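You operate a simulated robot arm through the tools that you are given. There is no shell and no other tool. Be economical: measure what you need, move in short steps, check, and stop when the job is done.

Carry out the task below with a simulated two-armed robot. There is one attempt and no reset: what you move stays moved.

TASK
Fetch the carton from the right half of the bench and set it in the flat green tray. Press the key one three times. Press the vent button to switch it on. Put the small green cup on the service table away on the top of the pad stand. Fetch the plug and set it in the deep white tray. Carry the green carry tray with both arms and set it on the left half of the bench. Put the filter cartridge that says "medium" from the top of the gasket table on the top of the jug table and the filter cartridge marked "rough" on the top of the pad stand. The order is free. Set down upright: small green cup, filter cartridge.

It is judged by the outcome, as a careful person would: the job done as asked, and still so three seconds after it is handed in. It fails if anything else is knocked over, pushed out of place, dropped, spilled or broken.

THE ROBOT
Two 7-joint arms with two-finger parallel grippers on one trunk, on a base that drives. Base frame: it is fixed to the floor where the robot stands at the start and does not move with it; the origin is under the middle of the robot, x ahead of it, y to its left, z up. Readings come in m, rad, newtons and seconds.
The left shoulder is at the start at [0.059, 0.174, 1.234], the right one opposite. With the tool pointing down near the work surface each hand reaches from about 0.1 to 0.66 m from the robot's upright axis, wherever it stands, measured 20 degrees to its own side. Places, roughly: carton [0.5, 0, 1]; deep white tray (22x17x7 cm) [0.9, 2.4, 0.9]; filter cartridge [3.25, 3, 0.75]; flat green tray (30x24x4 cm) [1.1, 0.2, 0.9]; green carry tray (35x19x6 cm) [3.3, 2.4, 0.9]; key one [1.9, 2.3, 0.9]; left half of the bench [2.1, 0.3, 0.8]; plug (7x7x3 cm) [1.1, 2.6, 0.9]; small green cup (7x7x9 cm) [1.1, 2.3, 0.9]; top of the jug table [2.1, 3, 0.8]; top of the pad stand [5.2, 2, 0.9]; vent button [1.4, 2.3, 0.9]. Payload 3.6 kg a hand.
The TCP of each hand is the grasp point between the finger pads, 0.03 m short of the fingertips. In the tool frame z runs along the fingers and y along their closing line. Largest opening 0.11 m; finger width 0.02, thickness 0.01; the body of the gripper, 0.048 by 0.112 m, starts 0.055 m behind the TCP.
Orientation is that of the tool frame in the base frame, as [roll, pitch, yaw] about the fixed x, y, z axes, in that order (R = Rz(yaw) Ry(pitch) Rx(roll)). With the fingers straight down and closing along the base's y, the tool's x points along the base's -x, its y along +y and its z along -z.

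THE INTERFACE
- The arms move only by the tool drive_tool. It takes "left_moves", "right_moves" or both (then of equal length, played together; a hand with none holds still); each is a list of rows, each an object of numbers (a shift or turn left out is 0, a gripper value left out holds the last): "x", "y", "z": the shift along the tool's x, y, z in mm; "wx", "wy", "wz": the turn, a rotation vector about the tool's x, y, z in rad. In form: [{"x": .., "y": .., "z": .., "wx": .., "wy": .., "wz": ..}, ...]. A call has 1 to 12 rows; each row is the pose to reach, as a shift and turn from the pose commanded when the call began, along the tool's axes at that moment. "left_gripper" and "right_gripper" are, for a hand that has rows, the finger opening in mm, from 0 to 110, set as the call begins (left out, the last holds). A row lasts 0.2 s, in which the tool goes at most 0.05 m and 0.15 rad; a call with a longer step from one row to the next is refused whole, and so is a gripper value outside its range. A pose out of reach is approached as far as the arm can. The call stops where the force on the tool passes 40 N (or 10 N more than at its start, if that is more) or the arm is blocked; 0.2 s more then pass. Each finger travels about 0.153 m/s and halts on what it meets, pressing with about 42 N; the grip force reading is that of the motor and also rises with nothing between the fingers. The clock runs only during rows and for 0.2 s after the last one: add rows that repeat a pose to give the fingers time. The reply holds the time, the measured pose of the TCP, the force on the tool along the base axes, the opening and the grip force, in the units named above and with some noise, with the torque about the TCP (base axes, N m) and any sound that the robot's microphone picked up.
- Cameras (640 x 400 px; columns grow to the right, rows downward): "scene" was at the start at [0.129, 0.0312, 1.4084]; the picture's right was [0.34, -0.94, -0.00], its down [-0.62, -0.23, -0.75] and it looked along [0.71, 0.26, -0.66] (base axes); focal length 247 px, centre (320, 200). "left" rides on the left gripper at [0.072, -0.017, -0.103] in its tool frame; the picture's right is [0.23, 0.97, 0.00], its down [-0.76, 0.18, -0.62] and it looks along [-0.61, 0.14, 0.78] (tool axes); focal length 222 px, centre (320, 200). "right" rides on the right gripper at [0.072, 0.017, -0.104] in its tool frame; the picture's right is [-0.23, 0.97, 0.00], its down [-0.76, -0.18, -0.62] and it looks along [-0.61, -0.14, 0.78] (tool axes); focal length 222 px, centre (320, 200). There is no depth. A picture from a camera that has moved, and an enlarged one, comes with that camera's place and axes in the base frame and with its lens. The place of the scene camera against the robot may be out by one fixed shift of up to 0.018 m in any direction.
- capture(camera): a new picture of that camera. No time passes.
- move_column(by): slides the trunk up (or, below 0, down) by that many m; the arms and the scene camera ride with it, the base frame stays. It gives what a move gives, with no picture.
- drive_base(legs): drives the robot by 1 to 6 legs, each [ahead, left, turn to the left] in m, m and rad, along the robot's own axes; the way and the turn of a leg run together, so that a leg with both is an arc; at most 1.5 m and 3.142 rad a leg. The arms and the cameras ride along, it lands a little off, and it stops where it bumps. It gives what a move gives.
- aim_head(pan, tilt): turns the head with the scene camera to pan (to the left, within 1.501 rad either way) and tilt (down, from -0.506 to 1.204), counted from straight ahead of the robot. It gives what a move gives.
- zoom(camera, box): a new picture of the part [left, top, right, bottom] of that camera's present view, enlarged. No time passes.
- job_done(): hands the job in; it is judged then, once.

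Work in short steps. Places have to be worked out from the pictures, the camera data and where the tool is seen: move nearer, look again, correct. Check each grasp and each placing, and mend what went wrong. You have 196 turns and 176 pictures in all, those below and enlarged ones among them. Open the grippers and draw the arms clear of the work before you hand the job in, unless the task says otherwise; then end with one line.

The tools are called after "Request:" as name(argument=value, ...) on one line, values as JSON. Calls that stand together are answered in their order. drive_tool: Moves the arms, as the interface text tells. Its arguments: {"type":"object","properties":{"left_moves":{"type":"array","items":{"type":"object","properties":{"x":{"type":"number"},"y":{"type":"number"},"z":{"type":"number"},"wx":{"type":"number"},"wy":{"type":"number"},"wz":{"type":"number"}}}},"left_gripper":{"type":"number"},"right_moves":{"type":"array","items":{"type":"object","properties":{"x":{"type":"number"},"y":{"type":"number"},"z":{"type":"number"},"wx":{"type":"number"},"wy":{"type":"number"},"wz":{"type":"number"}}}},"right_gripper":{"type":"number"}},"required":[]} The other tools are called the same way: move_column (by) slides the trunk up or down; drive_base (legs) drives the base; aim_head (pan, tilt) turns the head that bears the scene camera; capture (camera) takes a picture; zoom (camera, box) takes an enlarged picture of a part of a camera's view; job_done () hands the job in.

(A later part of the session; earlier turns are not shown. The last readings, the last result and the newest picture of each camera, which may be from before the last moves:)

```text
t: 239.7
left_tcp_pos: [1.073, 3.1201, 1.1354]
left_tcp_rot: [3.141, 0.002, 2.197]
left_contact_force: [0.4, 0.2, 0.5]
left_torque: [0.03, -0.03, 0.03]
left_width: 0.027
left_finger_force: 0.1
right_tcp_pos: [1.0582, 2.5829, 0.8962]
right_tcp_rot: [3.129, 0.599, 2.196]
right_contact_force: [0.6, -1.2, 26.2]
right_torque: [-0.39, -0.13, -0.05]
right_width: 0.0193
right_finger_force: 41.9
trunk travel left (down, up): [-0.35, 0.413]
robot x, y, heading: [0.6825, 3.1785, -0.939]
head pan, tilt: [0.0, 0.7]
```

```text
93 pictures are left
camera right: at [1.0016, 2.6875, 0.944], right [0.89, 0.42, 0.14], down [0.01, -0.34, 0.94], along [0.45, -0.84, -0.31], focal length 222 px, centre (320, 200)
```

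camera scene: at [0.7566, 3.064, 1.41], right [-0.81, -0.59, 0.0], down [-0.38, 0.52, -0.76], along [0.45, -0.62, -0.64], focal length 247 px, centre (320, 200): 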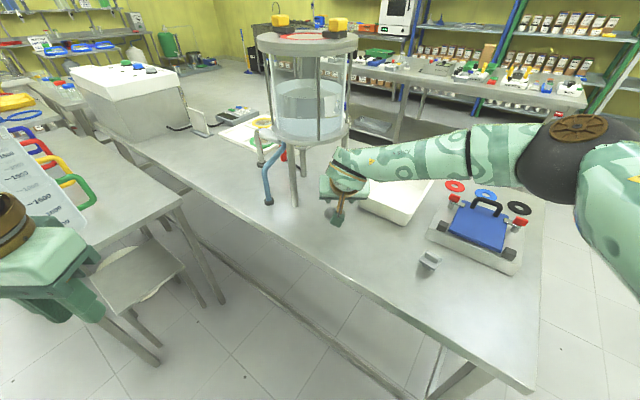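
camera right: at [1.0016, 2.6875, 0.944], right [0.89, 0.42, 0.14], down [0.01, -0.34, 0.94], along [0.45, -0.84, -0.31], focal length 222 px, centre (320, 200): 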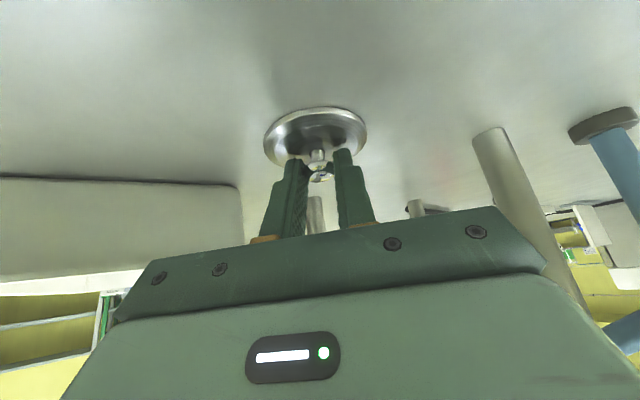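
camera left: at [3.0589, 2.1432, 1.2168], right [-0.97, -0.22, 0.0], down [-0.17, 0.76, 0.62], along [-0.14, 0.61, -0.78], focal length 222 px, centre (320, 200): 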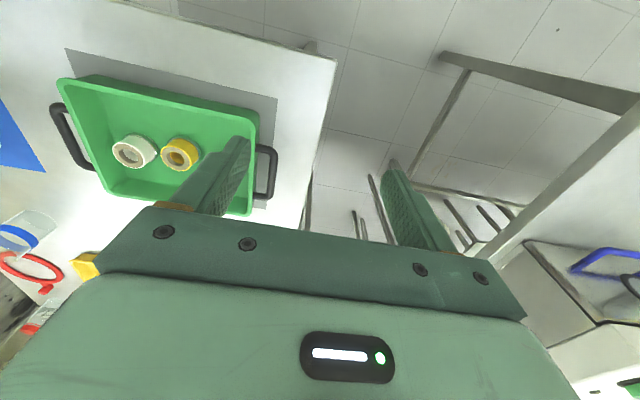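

The knob is gripped (19 mm). I'll lift slowly upward, then withdraw along the tool axis.

Request:
drive_tool(right_moves=[{"x": -6, "z": -8}, {"x": -14, "z": -21}, {"x": -22, "z": -33}, {"x": -22, "z": -75}, {"x": -22, "z": -120}, {"x": -22, "z": -160}, {"x": -22, "z": -160}])

Request:
capture(camera="right")

Request:
capture(camera="scene")

```text
t: 241.2
left_tcp_pos: [1.075, 3.1185, 1.1351]
left_tcp_rot: [3.14, -0.003, 2.199]
left_contact_force: [0.2, -0.3, 1.1]
left_torque: [0.01, -0.01, 0.01]
left_width: 0.027
left_finger_force: 0.0
right_tcp_pos: [1.015, 2.6369, 1.0403]
right_tcp_rot: [3.128, 0.591, 2.199]
right_contact_force: [0.3, 0.5, -0.2]
right_torque: [0.06, 0.02, -0.01]
right_width: 0.019
right_finger_force: 41.9
trunk travel left (down, up): [-0.35, 0.413]
robot x, y, heading: [0.6817, 3.1819, -0.941]
head pan, tilt: [0.0, 0.7]
```

```text
92 pictures are left
camera right: at [0.9593, 2.742, 1.0875], right [0.9, 0.42, 0.14], down [0.02, -0.34, 0.94], along [0.44, -0.84, -0.31], focal length 222 px, centre (320, 200)
```

right: 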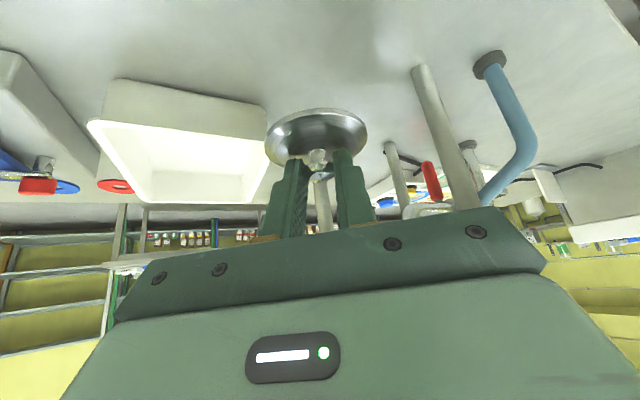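

```text
91 pictures are left
camera scene: at [0.7572, 3.0634, 1.4098], right [-0.81, -0.59, 0.0], down [-0.38, 0.52, -0.76], along [0.45, -0.62, -0.64], focal length 247 px, centre (320, 200)
```

scene: 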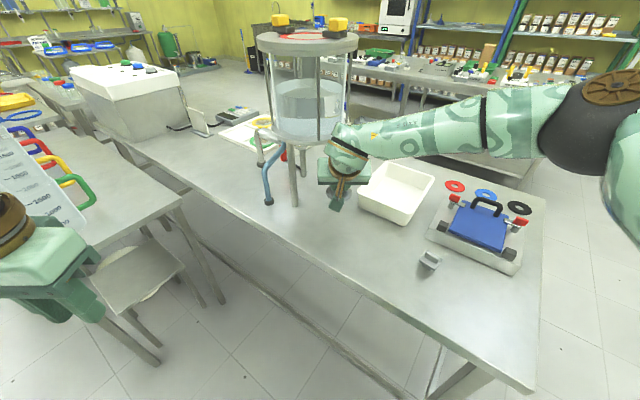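

The plug is held. The white tray centre is at about (0.93, 2.40). I'll raise the plug, then turn to square up and drive close to the table near the tray.

Request:
drive_tool(right_moves=[{"x": -22, "z": -33}, {"x": -45, "z": -66}, {"x": -45, "z": -66}])

Request:
drive_base(legs=[[0, 0, -0.631], [0.1, 0.22, 0]])

Request:
aim_head(pan=0.0, tilt=0.8)

Request:
capture(camera="scene")

Request:
capture(camera="right")

```text
t: 242.1
left_tcp_pos: [1.075, 3.1187, 1.1346]
left_tcp_rot: [3.14, -0.001, 2.2]
left_contact_force: [0.8, -0.3, 0.1]
left_torque: [0.03, 0.0, -0.03]
left_width: 0.0271
left_finger_force: 0.0
right_tcp_pos: [1.0151, 2.6349, 1.1192]
right_tcp_rot: [3.129, 0.592, 2.198]
right_contact_force: [0.9, 0.5, -1.1]
right_torque: [-0.01, 0.0, 0.0]
right_width: 0.019
right_finger_force: 42.3
trunk travel left (down, up): [-0.35, 0.413]
robot x, y, heading: [0.6776, 3.1756, -0.941]
head pan, tilt: [0.0, 0.7]
```

```text
t: 245.6
left_tcp_pos: [1.1797, 2.795, 1.1334]
left_tcp_rot: [-3.141, 0.001, 1.563]
left_contact_force: [0.4, -0.2, -0.6]
left_torque: [-0.02, 0.0, 0.0]
left_width: 0.0272
left_finger_force: 0.1
right_tcp_pos: [0.8439, 2.4417, 1.1192]
right_tcp_rot: [3.129, 0.591, 1.56]
right_contact_force: [0.8, 0.3, -0.8]
right_torque: [-0.01, 0.0, 0.02]
right_width: 0.0187
right_finger_force: 42.0
trunk travel left (down, up): [-0.35, 0.413]
robot x, y, heading: [0.9007, 3.0784, -1.576]
head pan, tilt: [0.0, 0.7]
```

```text
t: 246.2
left_tcp_pos: [1.1795, 2.7956, 1.1345]
left_tcp_rot: [3.14, 0.0, 1.561]
left_contact_force: [0.0, -0.5, -0.2]
left_torque: [0.01, 0.0, 0.0]
left_width: 0.0272
left_finger_force: 0.0
right_tcp_pos: [0.8434, 2.4434, 1.1193]
right_tcp_rot: [3.129, 0.591, 1.561]
right_contact_force: [-1.4, 0.3, -0.3]
right_torque: [-0.02, 0.0, -0.01]
right_width: 0.0194
right_finger_force: 41.8
trunk travel left (down, up): [-0.35, 0.413]
robot x, y, heading: [0.9015, 3.0811, -1.577]
head pan, tilt: [0.0, 0.799]
```

```text
90 pictures are left
camera scene: at [0.8877, 2.9397, 1.4017], right [-1.0, 0.01, 0.0], down [0.01, 0.72, -0.7], along [-0.01, -0.7, -0.72], focal length 247 px, centre (320, 200)
```

scene: 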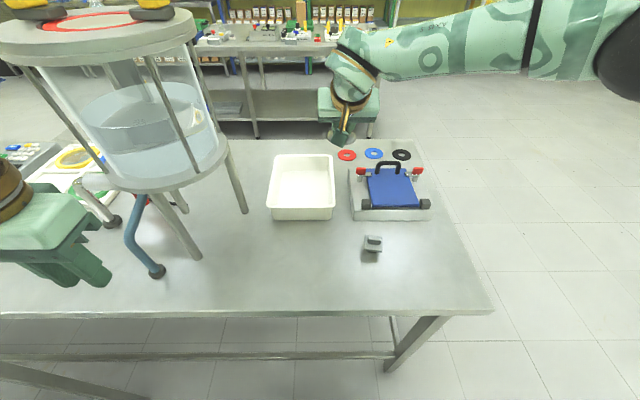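

```text
89 pictures are left
camera right: at [0.8607, 2.5617, 1.1661], right [0.97, -0.19, 0.14], down [-0.19, -0.28, 0.94], along [-0.14, -0.94, -0.31], focal length 222 px, centre (320, 200)
```

right: 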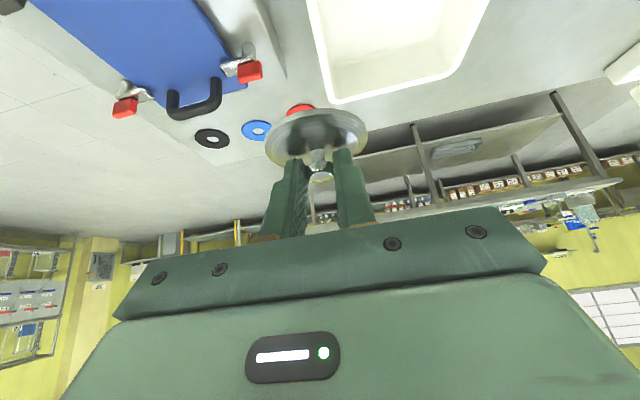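

Tray spans x 0.84–1.025, y 2.265–2.50. I'll move the plug over its middle-near part and lower to just above the floor.

Request:
drive_tool(right_moves=[{"y": 45}, {"y": 90}, {"x": 22, "y": 90, "z": 33}, {"x": 45, "y": 90, "z": 66}, {"x": 67, "y": 90, "z": 100}, {"x": 89, "y": 90, "z": 133}, {"x": 89, "y": 90, "z": 133}])

Request:
capture(camera="scene")

Request:
capture(camera="right")

```text
t: 247.8
left_tcp_pos: [1.1801, 2.7961, 1.1351]
left_tcp_rot: [3.139, 0.001, 1.562]
left_contact_force: [-0.1, 0.2, -0.2]
left_torque: [-0.05, 0.03, 0.02]
left_width: 0.0269
left_finger_force: 0.2
right_tcp_pos: [0.9362, 2.443, 0.9603]
right_tcp_rot: [3.13, 0.591, 1.562]
right_contact_force: [0.2, 0.9, -0.5]
right_torque: [-0.01, 0.02, 0.0]
right_width: 0.0191
right_finger_force: 42.1
trunk travel left (down, up): [-0.35, 0.413]
robot x, y, heading: [0.8954, 3.0797, -1.579]
head pan, tilt: [0.0, 0.799]
```

```text
88 pictures are left
camera scene: at [0.8877, 2.94, 1.4018], right [-1.0, 0.01, 0.0], down [0.01, 0.72, -0.7], along [-0.01, -0.7, -0.72], focal length 247 px, centre (320, 200)
```

scene: 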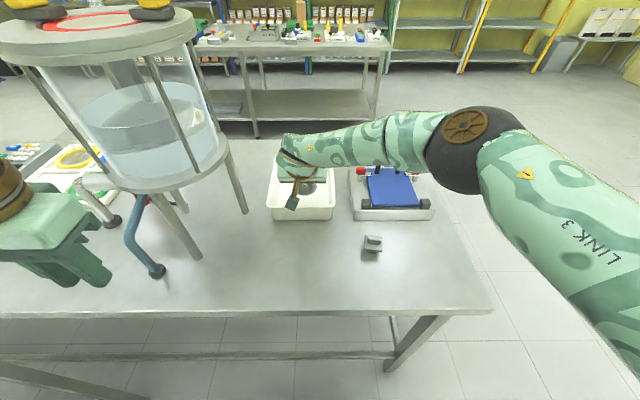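

```text
87 pictures are left
camera right: at [0.953, 2.5617, 1.0072], right [0.97, -0.19, 0.14], down [-0.19, -0.28, 0.94], along [-0.14, -0.94, -0.31], focal length 222 px, centre (320, 200)
```

right: 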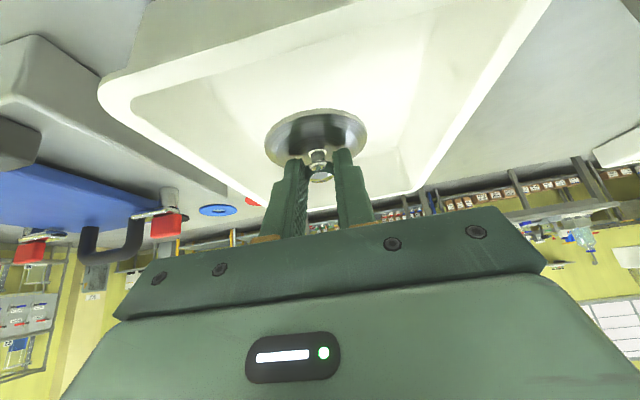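

The plug is inside the rim outline. I'll lower gently to the tray floor.

Request:
drive_tool(right_moves=[{"x": 11, "z": 17}, {"x": 20, "z": 30}, {"x": 25, "z": 37}, {"x": 28, "z": 42}, {"x": 30, "z": 45}, {"x": 32, "z": 48}])

```text
t: 249.2
left_tcp_pos: [1.18, 2.7962, 1.1347]
left_tcp_rot: [3.139, 0.002, 1.561]
left_contact_force: [0.4, -0.7, 0.2]
left_torque: [0.0, 0.02, -0.02]
left_width: 0.0267
left_finger_force: 0.0
right_tcp_pos: [0.9355, 2.4425, 0.9028]
right_tcp_rot: [3.13, 0.593, 1.559]
right_contact_force: [0.4, 1.4, 4.4]
right_torque: [-0.04, 0.11, -0.07]
right_width: 0.0192
right_finger_force: 42.4
trunk travel left (down, up): [-0.35, 0.413]
robot x, y, heading: [0.8967, 3.0761, -1.584]
head pan, tilt: [0.0, 0.799]
```

Light contact (4 N). I'll lower 2 mm more, open, and withdraw up along the tool axis.

Request:
drive_tool(right_moves=[{"x": 1, "z": 2}, {"x": 1, "z": 2}])

Request:
drive_tool(right_moves=[{"z": 0}, {"z": 0}, {"z": -20}, {"z": -60}, {"x": -20, "z": -100}, {"x": -40, "z": -140}, {"x": -60, "z": -180}], right_gripper=50)

Request:
zoom(camera="scene", box=[220, 130, 380, 230])

Request:
capture(camera="right")

```text
t: 249.8
left_tcp_pos: [1.179, 2.797, 1.1357]
left_tcp_rot: [3.14, -0.001, 1.561]
left_contact_force: [0.7, -0.3, -0.1]
left_torque: [-0.03, -0.04, -0.01]
left_width: 0.0266
left_finger_force: 0.1
right_tcp_pos: [0.9361, 2.4427, 0.903]
right_tcp_rot: [3.129, 0.597, 1.561]
right_contact_force: [1.4, -0.3, 14.8]
right_torque: [-0.17, 0.16, -0.05]
right_width: 0.0189
right_finger_force: 41.4
trunk travel left (down, up): [-0.35, 0.413]
robot x, y, heading: [0.8984, 3.0782, -1.579]
head pan, tilt: [0.0, 0.799]
```

```text
t: 251.4
left_tcp_pos: [1.1803, 2.7959, 1.1351]
left_tcp_rot: [3.141, 0.0, 1.563]
left_contact_force: [-0.5, -0.1, 0.3]
left_torque: [0.02, 0.0, -0.01]
left_width: 0.0269
left_finger_force: 0.0
right_tcp_pos: [0.9323, 2.4952, 1.0818]
right_tcp_rot: [3.129, 0.591, 1.56]
right_contact_force: [-0.1, 0.1, -0.1]
right_torque: [0.0, 0.04, 0.04]
right_width: 0.0501
right_finger_force: 0.0
trunk travel left (down, up): [-0.35, 0.413]
robot x, y, heading: [0.8971, 3.0812, -1.578]
head pan, tilt: [0.0, 0.799]
```

```text
4.00 times, centred on (300, 180) of scene
camera zoom: at [0.8877, 2.9404, 1.4018], right [-1.0, 0.01, 0.0], down [0.01, 0.72, -0.7], along [-0.01, -0.7, -0.72], focal length 988 px, centre (400, 280)
```

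zoom: 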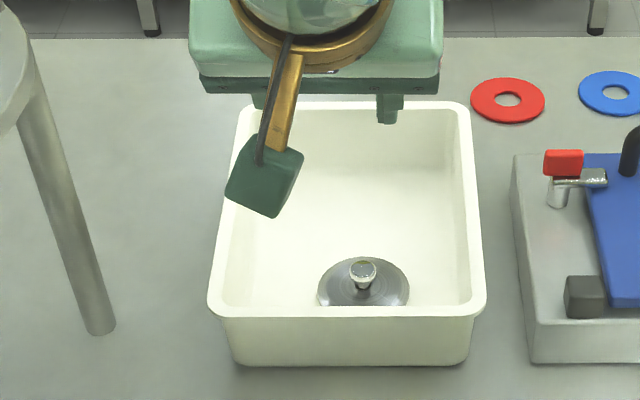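

```text
85 pictures are left
camera right: at [0.9497, 2.6129, 1.1301], right [0.97, -0.19, 0.14], down [-0.19, -0.28, 0.94], along [-0.14, -0.94, -0.31], focal length 222 px, centre (320, 200)
```

right: 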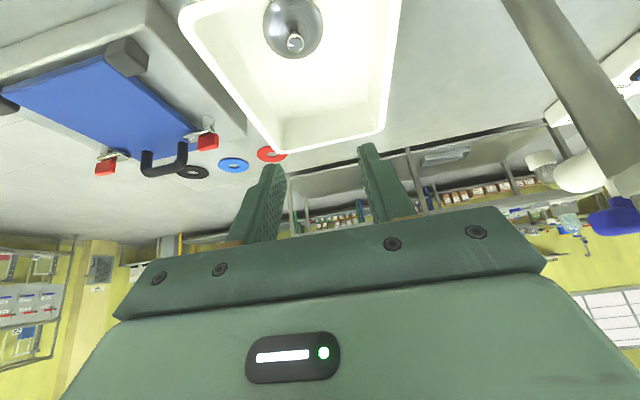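

The plug is in the deep tray. I'll untilt and retract the right hand, then back into the lane and drive to behind the gasket table.

Request:
drive_tool(right_moves=[{"x": 12, "z": -20, "wy": 0.12}, {"x": 26, "z": -38, "wy": 0.24}, {"x": 40, "z": -56, "wy": 0.36}, {"x": 52, "z": -74, "wy": 0.48}, {"x": 66, "z": -90, "wy": 0.59}, {"x": 78, "z": -100, "wy": 0.59}, {"x": 78, "z": -100, "wy": 0.59}])

Request:
drive_base(legs=[[-0.9, 0, 0], [0, 1.2, 0], [0, 1.1, 0]])

Request:
aim_head(pan=0.0, tilt=0.5)

Request:
capture(camera="scene")

```text
t: 253.0
left_tcp_pos: [1.1795, 2.7953, 1.1346]
left_tcp_rot: [3.14, -0.001, 1.562]
left_contact_force: [0.2, 1.0, 0.1]
left_torque: [0.02, 0.0, -0.01]
left_width: 0.0267
left_finger_force: 0.1
right_tcp_pos: [0.9348, 2.6139, 1.1215]
right_tcp_rot: [3.132, 0.001, 1.568]
right_contact_force: [-0.3, -1.1, 0.9]
right_torque: [0.0, 0.01, 0.0]
right_width: 0.0502
right_finger_force: 0.0
trunk travel left (down, up): [-0.35, 0.413]
robot x, y, heading: [0.8981, 3.0766, -1.579]
head pan, tilt: [0.0, 0.799]
```

```text
t: 268.7
left_tcp_pos: [3.4814, 3.6534, 1.1352]
left_tcp_rot: [3.139, -0.001, 1.545]
left_contact_force: [-0.8, 0.4, 0.7]
left_torque: [0.03, 0.01, -0.02]
left_width: 0.0271
left_finger_force: 0.1
right_tcp_pos: [3.2329, 3.4766, 1.1209]
right_tcp_rot: [3.131, 0.001, 1.548]
right_contact_force: [0.3, -0.4, 0.3]
right_torque: [-0.01, 0.01, 0.0]
right_width: 0.0501
right_finger_force: 0.0
trunk travel left (down, up): [-0.35, 0.413]
robot x, y, heading: [3.205, 3.94, -1.599]
head pan, tilt: [0.0, 0.799]
```

```text
t: 269.5
left_tcp_pos: [3.4803, 3.6551, 1.1345]
left_tcp_rot: [3.141, -0.003, 1.546]
left_contact_force: [-0.4, 0.2, 0.3]
left_torque: [0.0, 0.02, 0.0]
left_width: 0.0271
left_finger_force: 0.1
right_tcp_pos: [3.2327, 3.4761, 1.1217]
right_tcp_rot: [3.131, 0.002, 1.55]
right_contact_force: [0.1, 0.2, 0.1]
right_torque: [0.0, -0.01, -0.02]
right_width: 0.0502
right_finger_force: 0.0
trunk travel left (down, up): [-0.35, 0.413]
robot x, y, heading: [3.2087, 3.9403, -1.595]
head pan, tilt: [0.0, 0.499]
```

```text
84 pictures are left
camera scene: at [3.1919, 3.7923, 1.4276], right [-1.0, 0.03, 0.0], down [0.01, 0.48, -0.88], along [-0.02, -0.88, -0.48], focal length 247 px, centre (320, 200)
```

scene: 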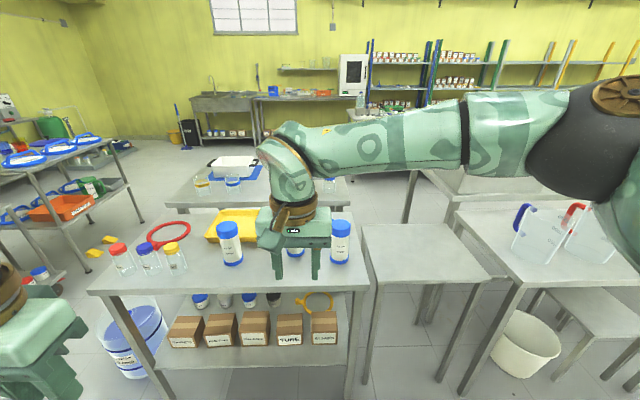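

The cartridges are right ahead with labels facing this side. I'll zoom in to read them.

Request:
zoom(camera="scene", box=[200, 200, 360, 300])

Request:
capture(camera="right")

```text
4.00 times, centred on (280, 250) of scene
camera zoom: at [3.1919, 3.7923, 1.4276], right [-1.0, 0.03, 0.0], down [0.01, 0.48, -0.88], along [-0.02, -0.88, -0.48], focal length 988 px, centre (480, 0)
```

zoom: 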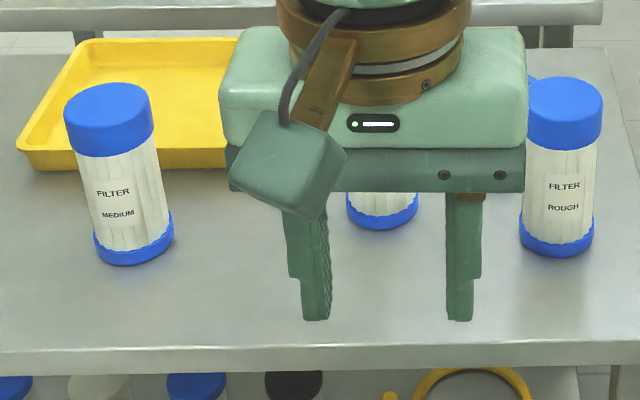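

```text
82 pictures are left
camera right: at [3.2515, 3.5486, 1.227], right [0.97, -0.25, 0.01], down [-0.2, -0.76, 0.62], along [-0.15, -0.61, -0.78], focal length 222 px, centre (320, 200)
```

right: 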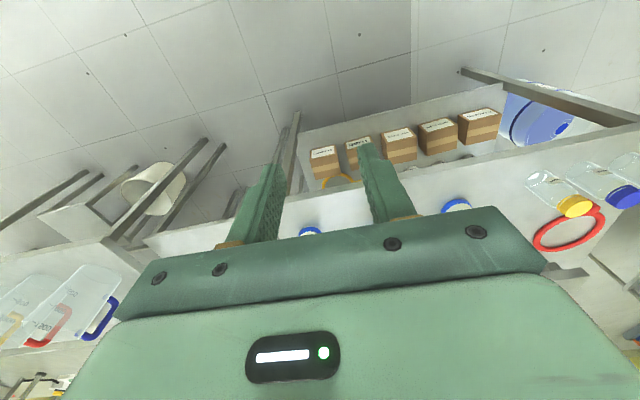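

Labels read: MEDIUM at about (3.489, 3.105) and ROUGH at about (3.105, 3.115), on a table top at z≈0.80. I'll spread the right hand and drive closer.

Request:
drive_tool(right_moves=[{"x": 20, "y": -40}, {"x": 40, "y": -80}, {"x": 50, "y": -120}, {"x": 50, "y": -150}], right_gripper=105)

Request:
drive_base(legs=[[0.36, 0.09, 0.024]])

Request:
aim_head(pan=0.0, tilt=0.7)

Request:
capture(camera="scene")

Request:
capture(camera="right")

Request:
capture(camera="left")

```text
t: 270.5
left_tcp_pos: [3.4807, 3.6536, 1.134]
left_tcp_rot: [3.141, -0.002, 1.545]
left_contact_force: [-0.6, -0.8, 0.2]
left_torque: [0.02, -0.03, -0.03]
left_width: 0.0267
left_finger_force: 0.0
right_tcp_pos: [3.0845, 3.5287, 1.1212]
right_tcp_rot: [3.13, 0.004, 1.549]
right_contact_force: [-0.4, -0.9, 0.2]
right_torque: [-0.01, -0.01, -0.02]
right_width: 0.1052
right_finger_force: 0.1
trunk travel left (down, up): [-0.35, 0.413]
robot x, y, heading: [3.206, 3.9394, -1.599]
head pan, tilt: [0.0, 0.499]
```

```text
t: 272.9
left_tcp_pos: [3.5741, 3.3005, 1.134]
left_tcp_rot: [3.141, -0.002, 1.569]
left_contact_force: [0.0, 0.0, 0.0]
left_torque: [0.01, 0.02, 0.0]
left_width: 0.0269
left_finger_force: 0.0
right_tcp_pos: [3.1819, 3.1661, 1.121]
right_tcp_rot: [3.131, 0.003, 1.575]
right_contact_force: [-0.4, 0.6, 0.1]
right_torque: [0.01, 0.03, 0.02]
right_width: 0.1052
right_finger_force: 0.1
trunk travel left (down, up): [-0.35, 0.413]
robot x, y, heading: [3.2892, 3.5826, -1.569]
head pan, tilt: [0.0, 0.499]
```

```text
t: 273.6
left_tcp_pos: [3.5752, 3.3032, 1.1354]
left_tcp_rot: [3.14, -0.001, 1.568]
left_contact_force: [-0.8, 0.8, -1.1]
left_torque: [0.02, 0.04, -0.01]
left_width: 0.027
left_finger_force: 0.2
right_tcp_pos: [3.1827, 3.1681, 1.121]
right_tcp_rot: [3.131, 0.003, 1.574]
right_contact_force: [0.4, 0.5, 0.9]
right_torque: [0.04, -0.01, 0.0]
right_width: 0.1051
right_finger_force: 0.0
trunk travel left (down, up): [-0.35, 0.413]
robot x, y, heading: [3.2938, 3.5793, -1.573]
head pan, tilt: [0.0, 0.7]
```

```text
81 pictures are left
camera scene: at [3.2816, 3.4399, 1.41], right [-1.0, 0.0, 0.0], down [0.0, 0.64, -0.77], along [0.0, -0.77, -0.64], focal length 247 px, centre (320, 200)
```

scene: 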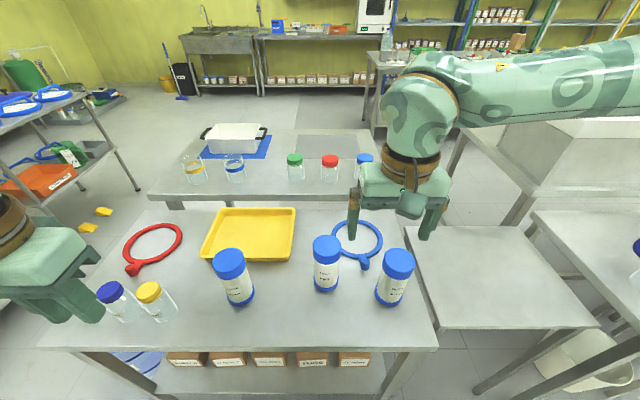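

```text
80 pictures are left
camera right: at [3.1981, 3.2411, 1.2268], right [0.97, -0.22, 0.01], down [-0.18, -0.76, 0.62], along [-0.13, -0.61, -0.78], focal length 222 px, centre (320, 200)
```

right: 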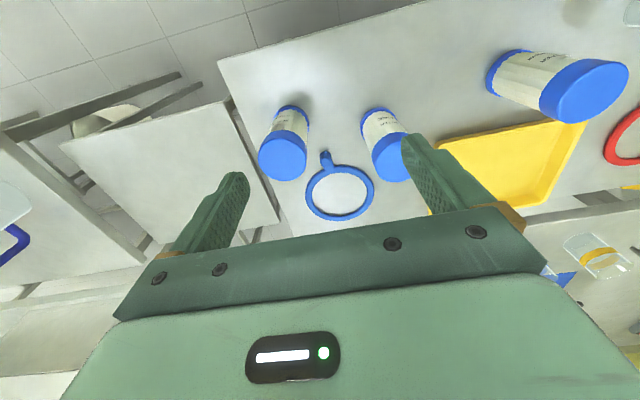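

```text
79 pictures are left
camera left: at [3.5567, 3.374, 1.238], right [0.97, 0.23, 0.0], down [0.18, -0.76, 0.62], along [0.14, -0.61, -0.78], focal length 222 px, centre (320, 200)
```

left: 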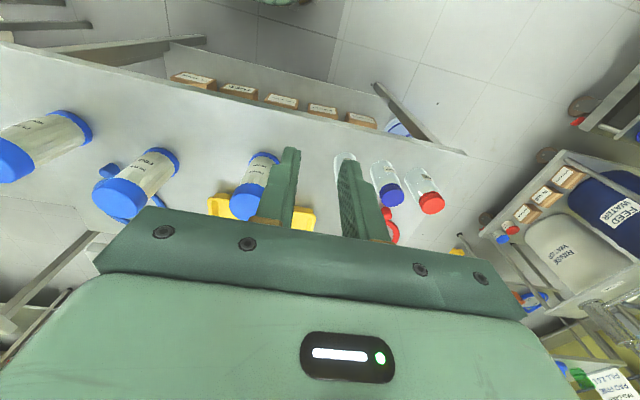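

Left-hand MEDIUM estimate is (3.490, 3.113) and right-hand ROUGH about (3.105, 3.11). I'll move each hand above its cartridge and refine.

Request:
drive_tool(right_moves=[{"x": -20, "y": -25}, {"x": -40, "y": -50}, {"x": -58, "y": -75}, {"x": -58, "y": -75}, {"x": -58, "y": -75}, {"x": -58, "y": -75}], left_moves=[{"x": -40, "y": -20}, {"x": -80, "y": -40}, {"x": -120, "y": -60}, {"x": -155, "y": -75}, {"x": -190, "y": -85}, {"x": -190, "y": -85}], left_gripper=105)

Request:
capture(camera="right")

Request:
capture(camera="left")

```text
t: 275.0
left_tcp_pos: [3.4877, 3.1117, 1.1332]
left_tcp_rot: [3.139, 0.0, 1.568]
left_contact_force: [-0.7, 0.4, 0.9]
left_torque: [-0.05, 0.04, 0.0]
left_width: 0.105
left_finger_force: 0.0
right_tcp_pos: [3.1079, 3.1083, 1.1211]
right_tcp_rot: [3.133, 0.004, 1.574]
right_contact_force: [-0.2, -0.1, 0.0]
right_torque: [-0.04, 0.04, 0.03]
right_width: 0.1051
right_finger_force: 0.0
trunk travel left (down, up): [-0.35, 0.413]
robot x, y, heading: [3.2915, 3.5809, -1.573]
head pan, tilt: [0.0, 0.7]
```

```text
78 pictures are left
camera right: at [3.1242, 3.1818, 1.226], right [0.97, -0.22, 0.01], down [-0.18, -0.76, 0.62], along [-0.13, -0.61, -0.78], focal length 222 px, centre (320, 200)
```

right: 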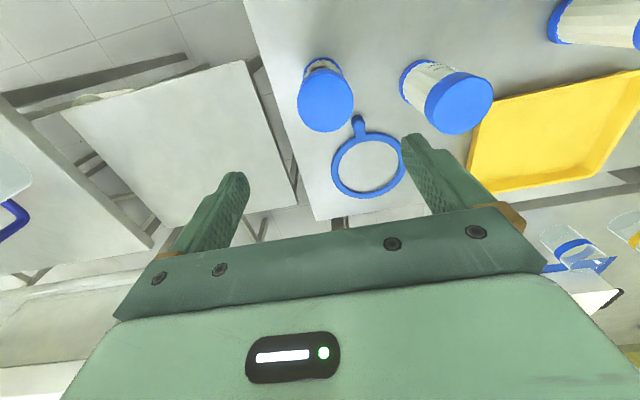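

```text
77 pictures are left
camera left: at [3.4709, 3.1835, 1.237], right [0.97, 0.23, 0.0], down [0.18, -0.76, 0.62], along [0.14, -0.61, -0.78], focal length 222 px, centre (320, 200)
```

left: 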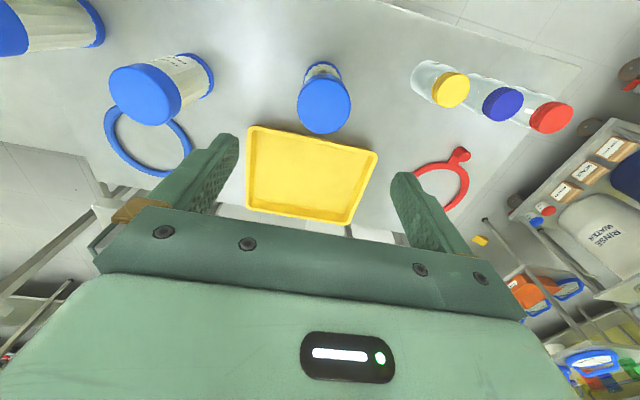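

Refined: ROUGH (3.115, 3.105), MEDIUM (3.492, 3.108). I'll descend both hands around the caps.

Request:
drive_tool(right_moves=[{"x": -3, "y": 8, "z": 40}, {"x": -3, "y": 8, "z": 85}, {"x": -3, "y": 8, "z": 125}, {"x": -3, "y": 8, "z": 165}, {"x": -3, "y": 8, "z": 196}, {"x": -3, "y": 8, "z": 196}], left_moves=[{"x": -4, "y": 5, "z": 45}, {"x": -4, "y": 5, "z": 90}, {"x": -4, "y": 5, "z": 135}, {"x": -4, "y": 5, "z": 178}, {"x": -4, "y": 5, "z": 208}, {"x": -4, "y": 5, "z": 208}])

Request:
capture(camera="scene")

Request:
capture(camera="left")

Request:
capture(camera="right")

```text
t: 276.4
left_tcp_pos: [3.4927, 3.1085, 0.9253]
left_tcp_rot: [3.139, 0.0, 1.571]
left_contact_force: [-0.3, -0.5, -0.7]
left_torque: [-0.01, 0.02, 0.01]
left_width: 0.1052
left_finger_force: 0.1
right_tcp_pos: [3.1177, 3.1044, 0.9257]
right_tcp_rot: [3.132, 0.004, 1.576]
right_contact_force: [-0.7, 0.4, -0.4]
right_torque: [-0.01, 0.02, 0.01]
right_width: 0.105
right_finger_force: 0.1
trunk travel left (down, up): [-0.35, 0.413]
robot x, y, heading: [3.2918, 3.5828, -1.569]
head pan, tilt: [0.0, 0.7]
```

```text
76 pictures are left
camera scene: at [3.2815, 3.4399, 1.4101], right [-1.0, 0.0, 0.0], down [0.0, 0.64, -0.76], along [0.0, -0.76, -0.64], focal length 247 px, centre (320, 200)
```

scene: 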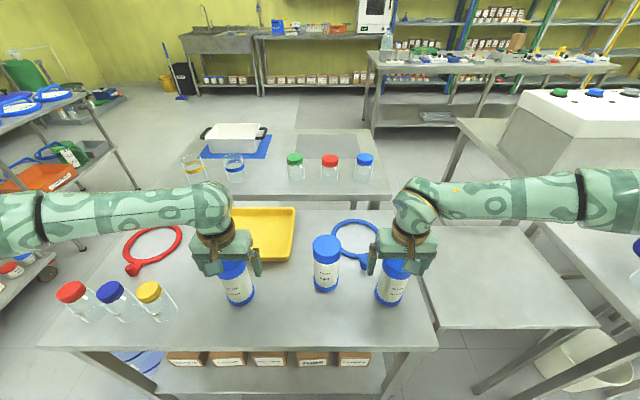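

```text
75 pictures are left
camera left: at [3.4747, 3.1802, 1.0284], right [0.97, 0.23, 0.0], down [0.18, -0.76, 0.62], along [0.14, -0.61, -0.78], focal length 222 px, centre (320, 200)
```

left: 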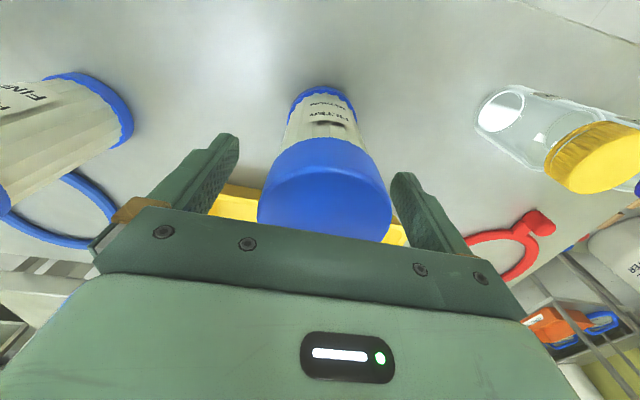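

```text
74 pictures are left
camera right: at [3.1333, 3.1789, 1.0312], right [0.97, -0.22, 0.01], down [-0.18, -0.76, 0.62], along [-0.13, -0.61, -0.78], focal length 222 px, centre (320, 200)
```

right: 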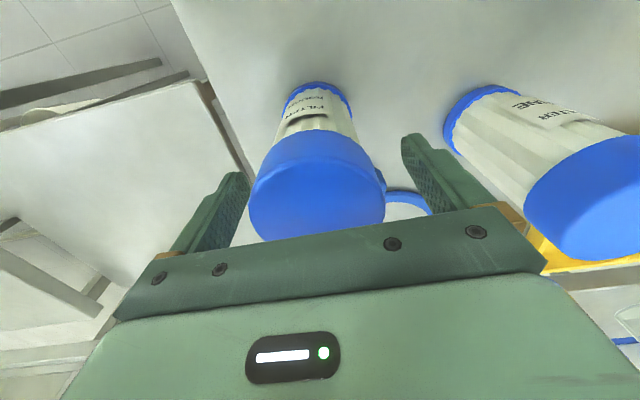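

Labels confirm left = MEDIUM and right = ROUGH, with tops at z≈0.94. I'll lower 18 mm more and close both.

Request:
drive_tool(right_moves=[{"z": 10}, {"z": 18}, {"z": 18}], left_moves=[{"z": 10}, {"z": 18}, {"z": 18}])

Request:
drive_tool(right_moves=[{"z": 0}, {"z": 0}, {"z": 0}], left_moves=[{"z": 0}, {"z": 0}, {"z": 0}], left_gripper=50, right_gripper=50)

Request:
drive_tool(right_moves=[{"z": -10}, {"z": -30}, {"z": -70}, {"z": -115}, {"z": -160}, {"z": -200}, {"z": -230}], left_moves=[{"z": -10}, {"z": -30}, {"z": -70}, {"z": -115}, {"z": -160}, {"z": -200}, {"z": -230}])

Request:
capture(camera="scene")

```text
t: 277.2
left_tcp_pos: [3.4928, 3.1084, 0.9082]
left_tcp_rot: [3.141, -0.002, 1.568]
left_contact_force: [0.7, 0.4, 0.0]
left_torque: [-0.02, 0.0, 0.0]
left_width: 0.1053
left_finger_force: 0.0
right_tcp_pos: [3.1167, 3.1058, 0.9082]
right_tcp_rot: [3.133, 0.003, 1.575]
right_contact_force: [-0.4, -0.4, 0.7]
right_torque: [-0.02, -0.03, -0.01]
right_width: 0.1049
right_finger_force: 0.0
trunk travel left (down, up): [-0.35, 0.413]
robot x, y, heading: [3.2898, 3.5841, -1.567]
head pan, tilt: [0.0, 0.7]
```

```text
t: 278.0
left_tcp_pos: [3.4935, 3.1085, 0.9077]
left_tcp_rot: [3.14, -0.001, 1.569]
left_contact_force: [-0.6, -0.1, -0.4]
left_torque: [-0.01, 0.02, -0.01]
left_width: 0.0668
left_finger_force: 41.9
right_tcp_pos: [3.1174, 3.104, 0.9069]
right_tcp_rot: [3.129, 0.005, 1.574]
right_contact_force: [-2.3, -0.9, 5.2]
right_torque: [-0.11, 0.48, 0.0]
right_width: 0.0673
right_finger_force: 41.4
trunk travel left (down, up): [-0.35, 0.413]
robot x, y, heading: [3.2928, 3.5826, -1.572]
head pan, tilt: [0.0, 0.7]
```

```text
t: 279.6
left_tcp_pos: [3.493, 3.1093, 1.1376]
left_tcp_rot: [3.139, -0.003, 1.571]
left_contact_force: [0.0, -0.3, -0.8]
left_torque: [-0.01, -0.02, 0.0]
left_width: 0.0671
left_finger_force: 41.6
right_tcp_pos: [3.1153, 3.1073, 1.1359]
right_tcp_rot: [3.132, 0.001, 1.575]
right_contact_force: [-0.1, 0.6, -1.0]
right_torque: [-0.04, 0.01, 0.0]
right_width: 0.0673
right_finger_force: 41.8
trunk travel left (down, up): [-0.35, 0.413]
robot x, y, heading: [3.2933, 3.5819, -1.575]
head pan, tilt: [0.0, 0.7]
```

```text
73 pictures are left
camera scene: at [3.2814, 3.44, 1.41], right [-1.0, 0.0, 0.0], down [0.0, 0.64, -0.76], along [0.0, -0.76, -0.64], focal length 247 px, centre (320, 200)
```

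scene: 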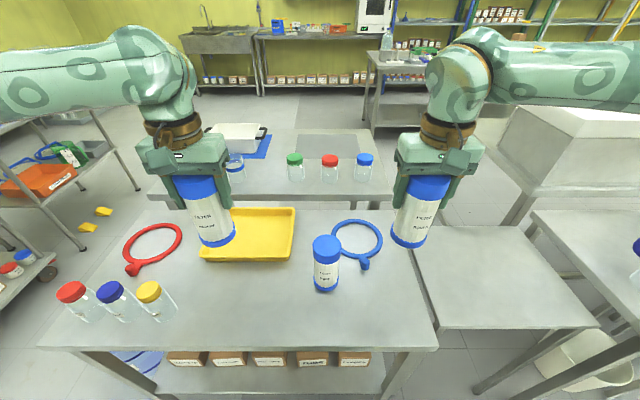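

Both cartridges are held. I'll back off and move along the lane to the jug table.

Request:
drive_base(legs=[[-0.4, 0, 0], [0, -1.05, 0]])

Request:
capture(camera="scene")

```text
t: 287.1
left_tcp_pos: [2.4466, 3.5117, 1.1373]
left_tcp_rot: [3.14, -0.002, 1.579]
left_contact_force: [-0.2, 0.0, -0.8]
left_torque: [0.02, -0.04, -0.01]
left_width: 0.0667
left_finger_force: 42.0
right_tcp_pos: [2.0705, 3.5032, 1.136]
right_tcp_rot: [3.132, 0.001, 1.585]
right_contact_force: [0.4, 0.6, -1.7]
right_torque: [0.0, 0.03, -0.02]
right_width: 0.0672
right_finger_force: 41.3
trunk travel left (down, up): [-0.35, 0.413]
robot x, y, heading: [2.2414, 3.9819, -1.562]
head pan, tilt: [0.0, 0.7]
```

```text
72 pictures are left
camera scene: at [2.2325, 3.8386, 1.4099], right [-1.0, -0.01, 0.0], down [-0.01, 0.64, -0.76], along [0.01, -0.76, -0.64], focal length 247 px, centre (320, 200)
```

scene: 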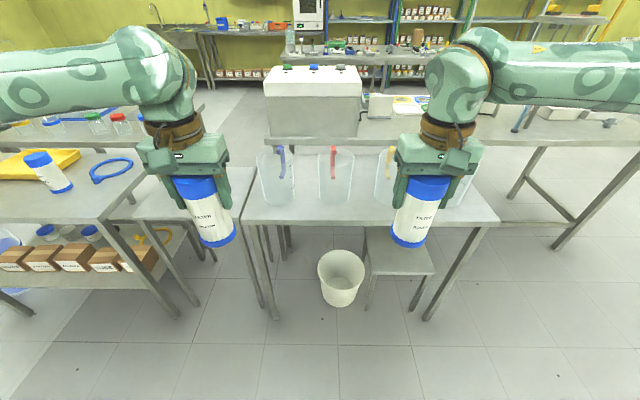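

The jugs occupy x≈1.9–2.47, and the free part of the table seems to be its small-x end. I'll strafe further right and look.

Request:
drive_base(legs=[[0, -0.62, 0]])

Request:
aim_head(pan=0.25, tilt=0.75)

Request:
capture(camera="scene")

```text
t: 290.6
left_tcp_pos: [1.8287, 3.5061, 1.1363]
left_tcp_rot: [3.139, -0.002, 1.576]
left_contact_force: [0.4, 0.7, -2.1]
left_torque: [0.0, 0.0, 0.0]
left_width: 0.0668
left_finger_force: 42.3
right_tcp_pos: [1.4527, 3.5013, 1.1344]
right_tcp_rot: [3.131, -0.001, 1.581]
right_contact_force: [-0.6, 0.8, -2.0]
right_torque: [0.01, 0.0, 0.02]
right_width: 0.067
right_finger_force: 40.9
trunk travel left (down, up): [-0.35, 0.413]
robot x, y, heading: [1.6245, 3.9756, -1.566]
head pan, tilt: [0.0, 0.7]
```

```text
t: 291.4
left_tcp_pos: [1.8285, 3.5054, 1.1359]
left_tcp_rot: [3.139, -0.002, 1.576]
left_contact_force: [0.4, 0.1, -1.4]
left_torque: [-0.01, 0.0, -0.04]
left_width: 0.0666
left_finger_force: 42.2
right_tcp_pos: [1.4525, 3.5014, 1.1346]
right_tcp_rot: [3.13, 0.001, 1.579]
right_contact_force: [-0.2, -0.4, -1.5]
right_torque: [0.0, 0.02, -0.01]
right_width: 0.067
right_finger_force: 42.0
trunk travel left (down, up): [-0.35, 0.413]
robot x, y, heading: [1.6266, 3.9774, -1.564]
head pan, tilt: [0.25, 0.75]
```

```text
71 pictures are left
camera scene: at [1.6362, 3.8392, 1.4057], right [-0.97, -0.25, 0.0], down [-0.17, 0.66, -0.73], along [0.18, -0.71, -0.68], focal length 247 px, centre (320, 200)
```

scene: 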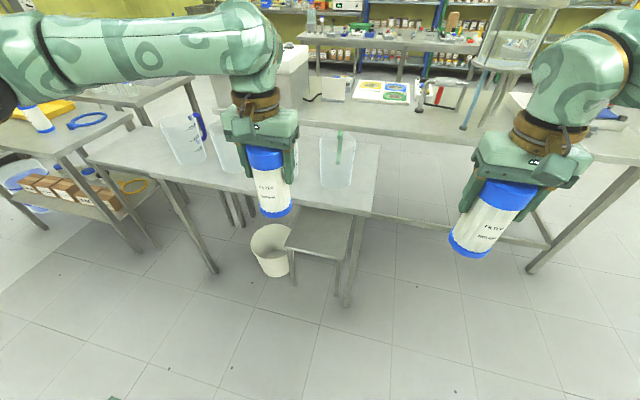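

Jugs fill the row along the table. I'll raise the trunk for clearance and a better top view, and move nearer to find a free spot.

Request:
move_column(by=0.22)

Request:
drive_base(legs=[[0, 0.45, 0], [0.38, 0, 0]])

Request:
aim_head(pan=0.0, tilt=0.95)

Request:
capture(camera="scene")

```text
t: 293.7
left_tcp_pos: [1.828, 3.5054, 1.356]
left_tcp_rot: [3.139, -0.001, 1.577]
left_contact_force: [-0.1, -0.9, -1.8]
left_torque: [0.02, 0.02, 0.03]
left_width: 0.0669
left_finger_force: 42.0
right_tcp_pos: [1.4514, 3.5001, 1.3547]
right_tcp_rot: [3.131, 0.002, 1.578]
right_contact_force: [0.1, 0.4, -1.0]
right_torque: [0.0, -0.01, 0.01]
right_width: 0.0669
right_finger_force: 42.1
trunk travel left (down, up): [-0.57, 0.193]
robot x, y, heading: [1.6233, 3.9794, -1.564]
head pan, tilt: [0.25, 0.75]
```

```text
t: 298.4
left_tcp_pos: [2.2883, 3.1371, 1.357]
left_tcp_rot: [3.139, -0.001, 1.597]
left_contact_force: [-0.6, 0.1, -1.5]
left_torque: [-0.01, -0.01, 0.0]
left_width: 0.0663
left_finger_force: 42.0
right_tcp_pos: [1.9115, 3.1253, 1.3551]
right_tcp_rot: [3.131, 0.002, 1.602]
right_contact_force: [0.7, 0.0, -1.3]
right_torque: [0.01, 0.01, 0.02]
right_width: 0.067
right_finger_force: 42.0
trunk travel left (down, up): [-0.57, 0.193]
robot x, y, heading: [2.0748, 3.6047, -1.545]
head pan, tilt: [0.25, 0.75]
```

```text
t: 299.1
left_tcp_pos: [2.2879, 3.1368, 1.3574]
left_tcp_rot: [3.141, -0.003, 1.597]
left_contact_force: [0.1, -0.7, -1.2]
left_torque: [-0.02, -0.04, -0.01]
left_width: 0.0668
left_finger_force: 41.9
right_tcp_pos: [1.912, 3.1246, 1.3542]
right_tcp_rot: [3.131, 0.002, 1.601]
right_contact_force: [0.8, -0.2, -1.9]
right_torque: [-0.02, -0.01, 0.03]
right_width: 0.0671
right_finger_force: 41.7
trunk travel left (down, up): [-0.57, 0.193]
robot x, y, heading: [2.0778, 3.6068, -1.544]
head pan, tilt: [0.0, 0.949]
```

```text
70 pictures are left
camera scene: at [2.0668, 3.5178, 1.6118], right [-1.0, -0.03, 0.0], down [-0.02, 0.81, -0.58], along [0.02, -0.58, -0.81], focal length 247 px, centre (320, 200)
```

scene: 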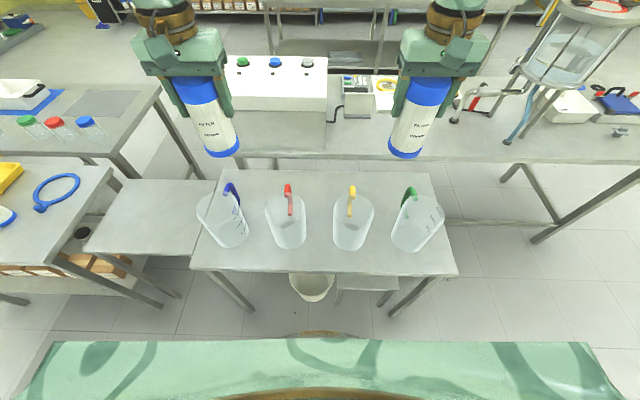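

Behind the jugs there is a free strip at y≈2.79–2.97. I'll aim MEDIUM at about (2.07, 2.945), between the red and yellow handles. I'll adjust the base first.

Request:
drive_base(legs=[[0.045, -0.205, -0.026]])

Request:
capture(camera="scene")

Request:
capture(camera="left")

```text
t: 300.8
left_tcp_pos: [2.075, 3.085, 1.3562]
left_tcp_rot: [3.14, -0.001, 1.571]
left_contact_force: [-0.4, -0.9, -1.5]
left_torque: [-0.01, -0.01, 0.01]
left_width: 0.0671
left_finger_force: 42.3
right_tcp_pos: [1.6985, 3.0821, 1.3552]
right_tcp_rot: [3.132, 0.003, 1.577]
right_contact_force: [0.9, 0.0, -1.3]
right_torque: [-0.01, 0.02, 0.01]
right_width: 0.0669
right_finger_force: 42.3
trunk travel left (down, up): [-0.57, 0.193]
robot x, y, heading: [1.8706, 3.5598, -1.57]
head pan, tilt: [0.0, 0.949]
```

```text
69 pictures are left
camera scene: at [1.8632, 3.4703, 1.6118], right [-1.0, 0.0, 0.0], down [0.0, 0.81, -0.58], along [0.0, -0.58, -0.81], focal length 247 px, centre (320, 200)
```

scene: 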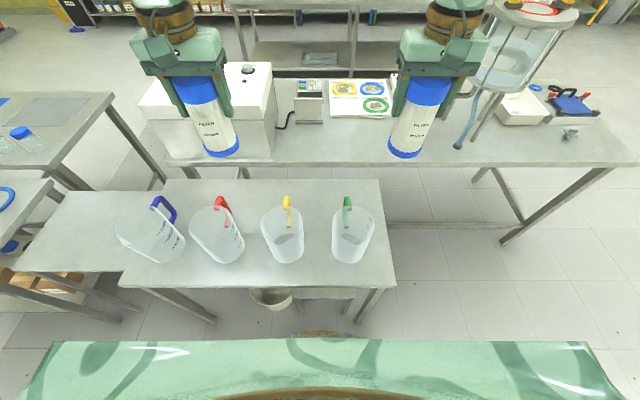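

```text
68 pictures are left
camera left: at [2.057, 3.1558, 1.4603], right [0.97, 0.23, 0.0], down [0.18, -0.76, 0.62], along [0.14, -0.61, -0.78], focal length 222 px, centre (320, 200)
```

left: 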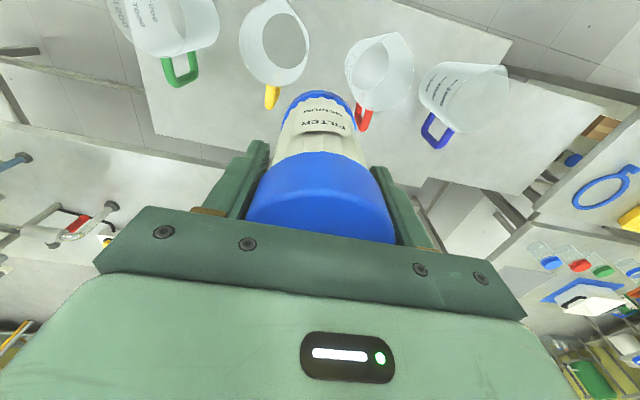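

Handles are at x≈1.985 and 2.207, so I aim at (2.095, 2.937). I'll move the left hand there and the right hand clear, then lower the trunk.

Request:
drive_tool(left_moves=[{"x": -30, "y": 5}, {"x": -60, "y": 10}, {"x": -90, "y": 15}, {"x": -120, "y": 20}, {"x": -146, "y": 20}, {"x": -146, "y": 20}], right_moves=[{"x": 30, "y": -25}, {"x": 60, "y": -50}, {"x": 90, "y": -75}, {"x": 120, "y": -100}, {"x": 130, "y": -120}, {"x": 130, "y": -120}])

Request:
move_column(by=-0.22)

Request:
capture(camera="scene")

Request:
capture(camera="left")

```text
t: 302.1
left_tcp_pos: [2.0959, 2.9389, 1.3577]
left_tcp_rot: [3.14, -0.001, 1.567]
left_contact_force: [0.5, 0.2, -1.0]
left_torque: [0.0, 0.03, -0.03]
left_width: 0.0666
left_finger_force: 41.9
right_tcp_pos: [1.5778, 3.2117, 1.3515]
right_tcp_rot: [3.132, 0.003, 1.577]
right_contact_force: [0.4, 0.7, -1.4]
right_torque: [0.0, 0.04, 0.0]
right_width: 0.0669
right_finger_force: 41.6
trunk travel left (down, up): [-0.57, 0.193]
robot x, y, heading: [1.8722, 3.5553, -1.573]
head pan, tilt: [0.0, 0.949]
```

```text
t: 304.5
left_tcp_pos: [2.0934, 2.9387, 1.1373]
left_tcp_rot: [3.14, -0.001, 1.571]
left_contact_force: [0.3, -0.5, -1.3]
left_torque: [-0.01, 0.02, 0.01]
left_width: 0.0667
left_finger_force: 41.8
right_tcp_pos: [1.5774, 3.2106, 1.1343]
right_tcp_rot: [3.131, 0.004, 1.576]
right_contact_force: [0.4, -0.3, -2.0]
right_torque: [0.0, -0.04, 0.01]
right_width: 0.0672
right_finger_force: 41.9
trunk travel left (down, up): [-0.35, 0.413]
robot x, y, heading: [1.8687, 3.5565, -1.569]
head pan, tilt: [0.0, 0.949]
```

```text
67 pictures are left
camera scene: at [1.8626, 3.4265, 1.3903], right [-1.0, 0.0, 0.0], down [0.0, 0.81, -0.58], along [0.0, -0.58, -0.81], focal length 247 px, centre (320, 200)
```

scene: 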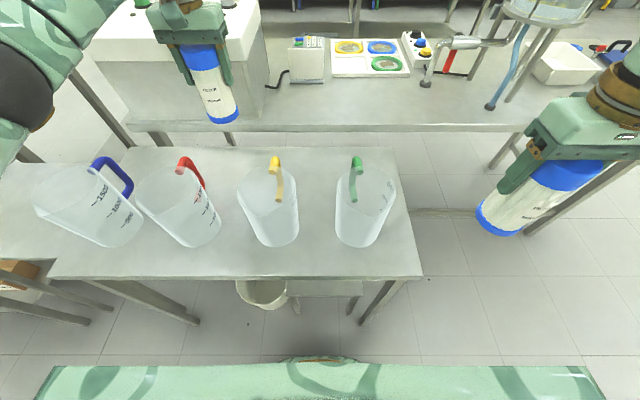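

```text
66 pictures are left
camera left: at [2.0763, 3.0103, 1.2407], right [0.97, 0.23, 0.0], down [0.18, -0.76, 0.62], along [0.14, -0.61, -0.78], focal length 222 px, centre (320, 200)
```

left: 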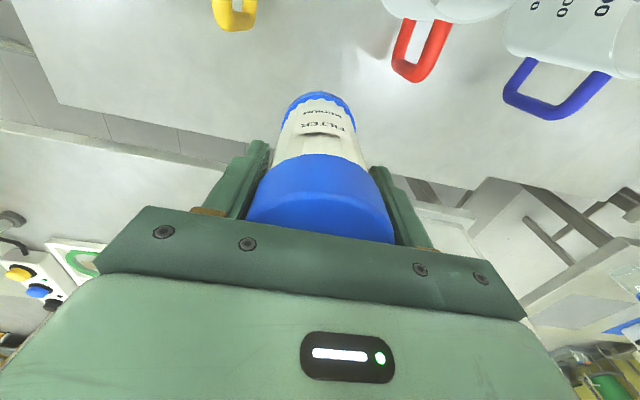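

The cartridge hangs between the handles with margin. I'll descend carefully.

Request:
drive_tool(left_moves=[{"z": 45}, {"z": 90}, {"z": 130}, {"z": 165}, {"z": 185}, {"z": 195}, {"z": 201}, {"z": 207}, {"z": 212}])

Request:
capture(camera="scene")

```text
t: 306.5
left_tcp_pos: [2.0938, 2.9389, 0.9244]
left_tcp_rot: [3.139, -0.002, 1.57]
left_contact_force: [0.5, 0.4, -1.3]
left_torque: [-0.01, -0.02, 0.0]
left_width: 0.0666
left_finger_force: 42.0
right_tcp_pos: [1.5767, 3.2115, 1.1342]
right_tcp_rot: [3.132, 0.002, 1.577]
right_contact_force: [1.0, 0.3, -1.8]
right_torque: [0.03, -0.05, 0.03]
right_width: 0.0672
right_finger_force: 42.3
trunk travel left (down, up): [-0.35, 0.413]
robot x, y, heading: [1.8711, 3.5576, -1.575]
head pan, tilt: [0.0, 0.949]
```

```text
65 pictures are left
camera scene: at [1.8626, 3.4261, 1.3901], right [-1.0, 0.0, 0.0], down [0.0, 0.81, -0.58], along [0.0, -0.58, -0.81], focal length 247 px, centre (320, 200)
```

scene: 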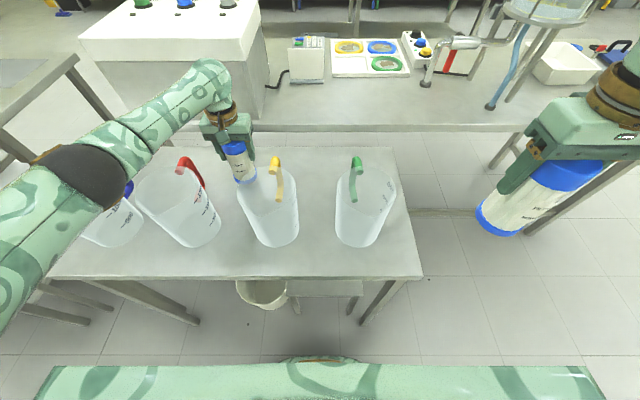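

No contact yet, and the arm passes above the jugs. I'll continue in small steps until contact.

Request:
drive_tool(left_moves=[{"z": 4}, {"z": 8}, {"z": 11}, {"z": 13}, {"z": 15}, {"z": 17}, {"z": 19}, {"z": 21}])

```text
t: 308.3
left_tcp_pos: [2.0943, 2.9385, 0.906]
left_tcp_rot: [3.138, 0.006, 1.572]
left_contact_force: [4.4, 0.5, 23.6]
left_torque: [0.62, -0.17, -0.14]
left_width: 0.0668
left_finger_force: 42.3
right_tcp_pos: [1.5754, 3.2125, 1.1351]
right_tcp_rot: [3.133, 0.004, 1.576]
right_contact_force: [0.4, -0.9, -2.0]
right_torque: [0.01, 0.0, -0.01]
right_width: 0.0668
right_finger_force: 41.5
trunk travel left (down, up): [-0.35, 0.413]
robot x, y, heading: [1.871, 3.5574, -1.57]
head pan, tilt: [0.0, 0.949]
```

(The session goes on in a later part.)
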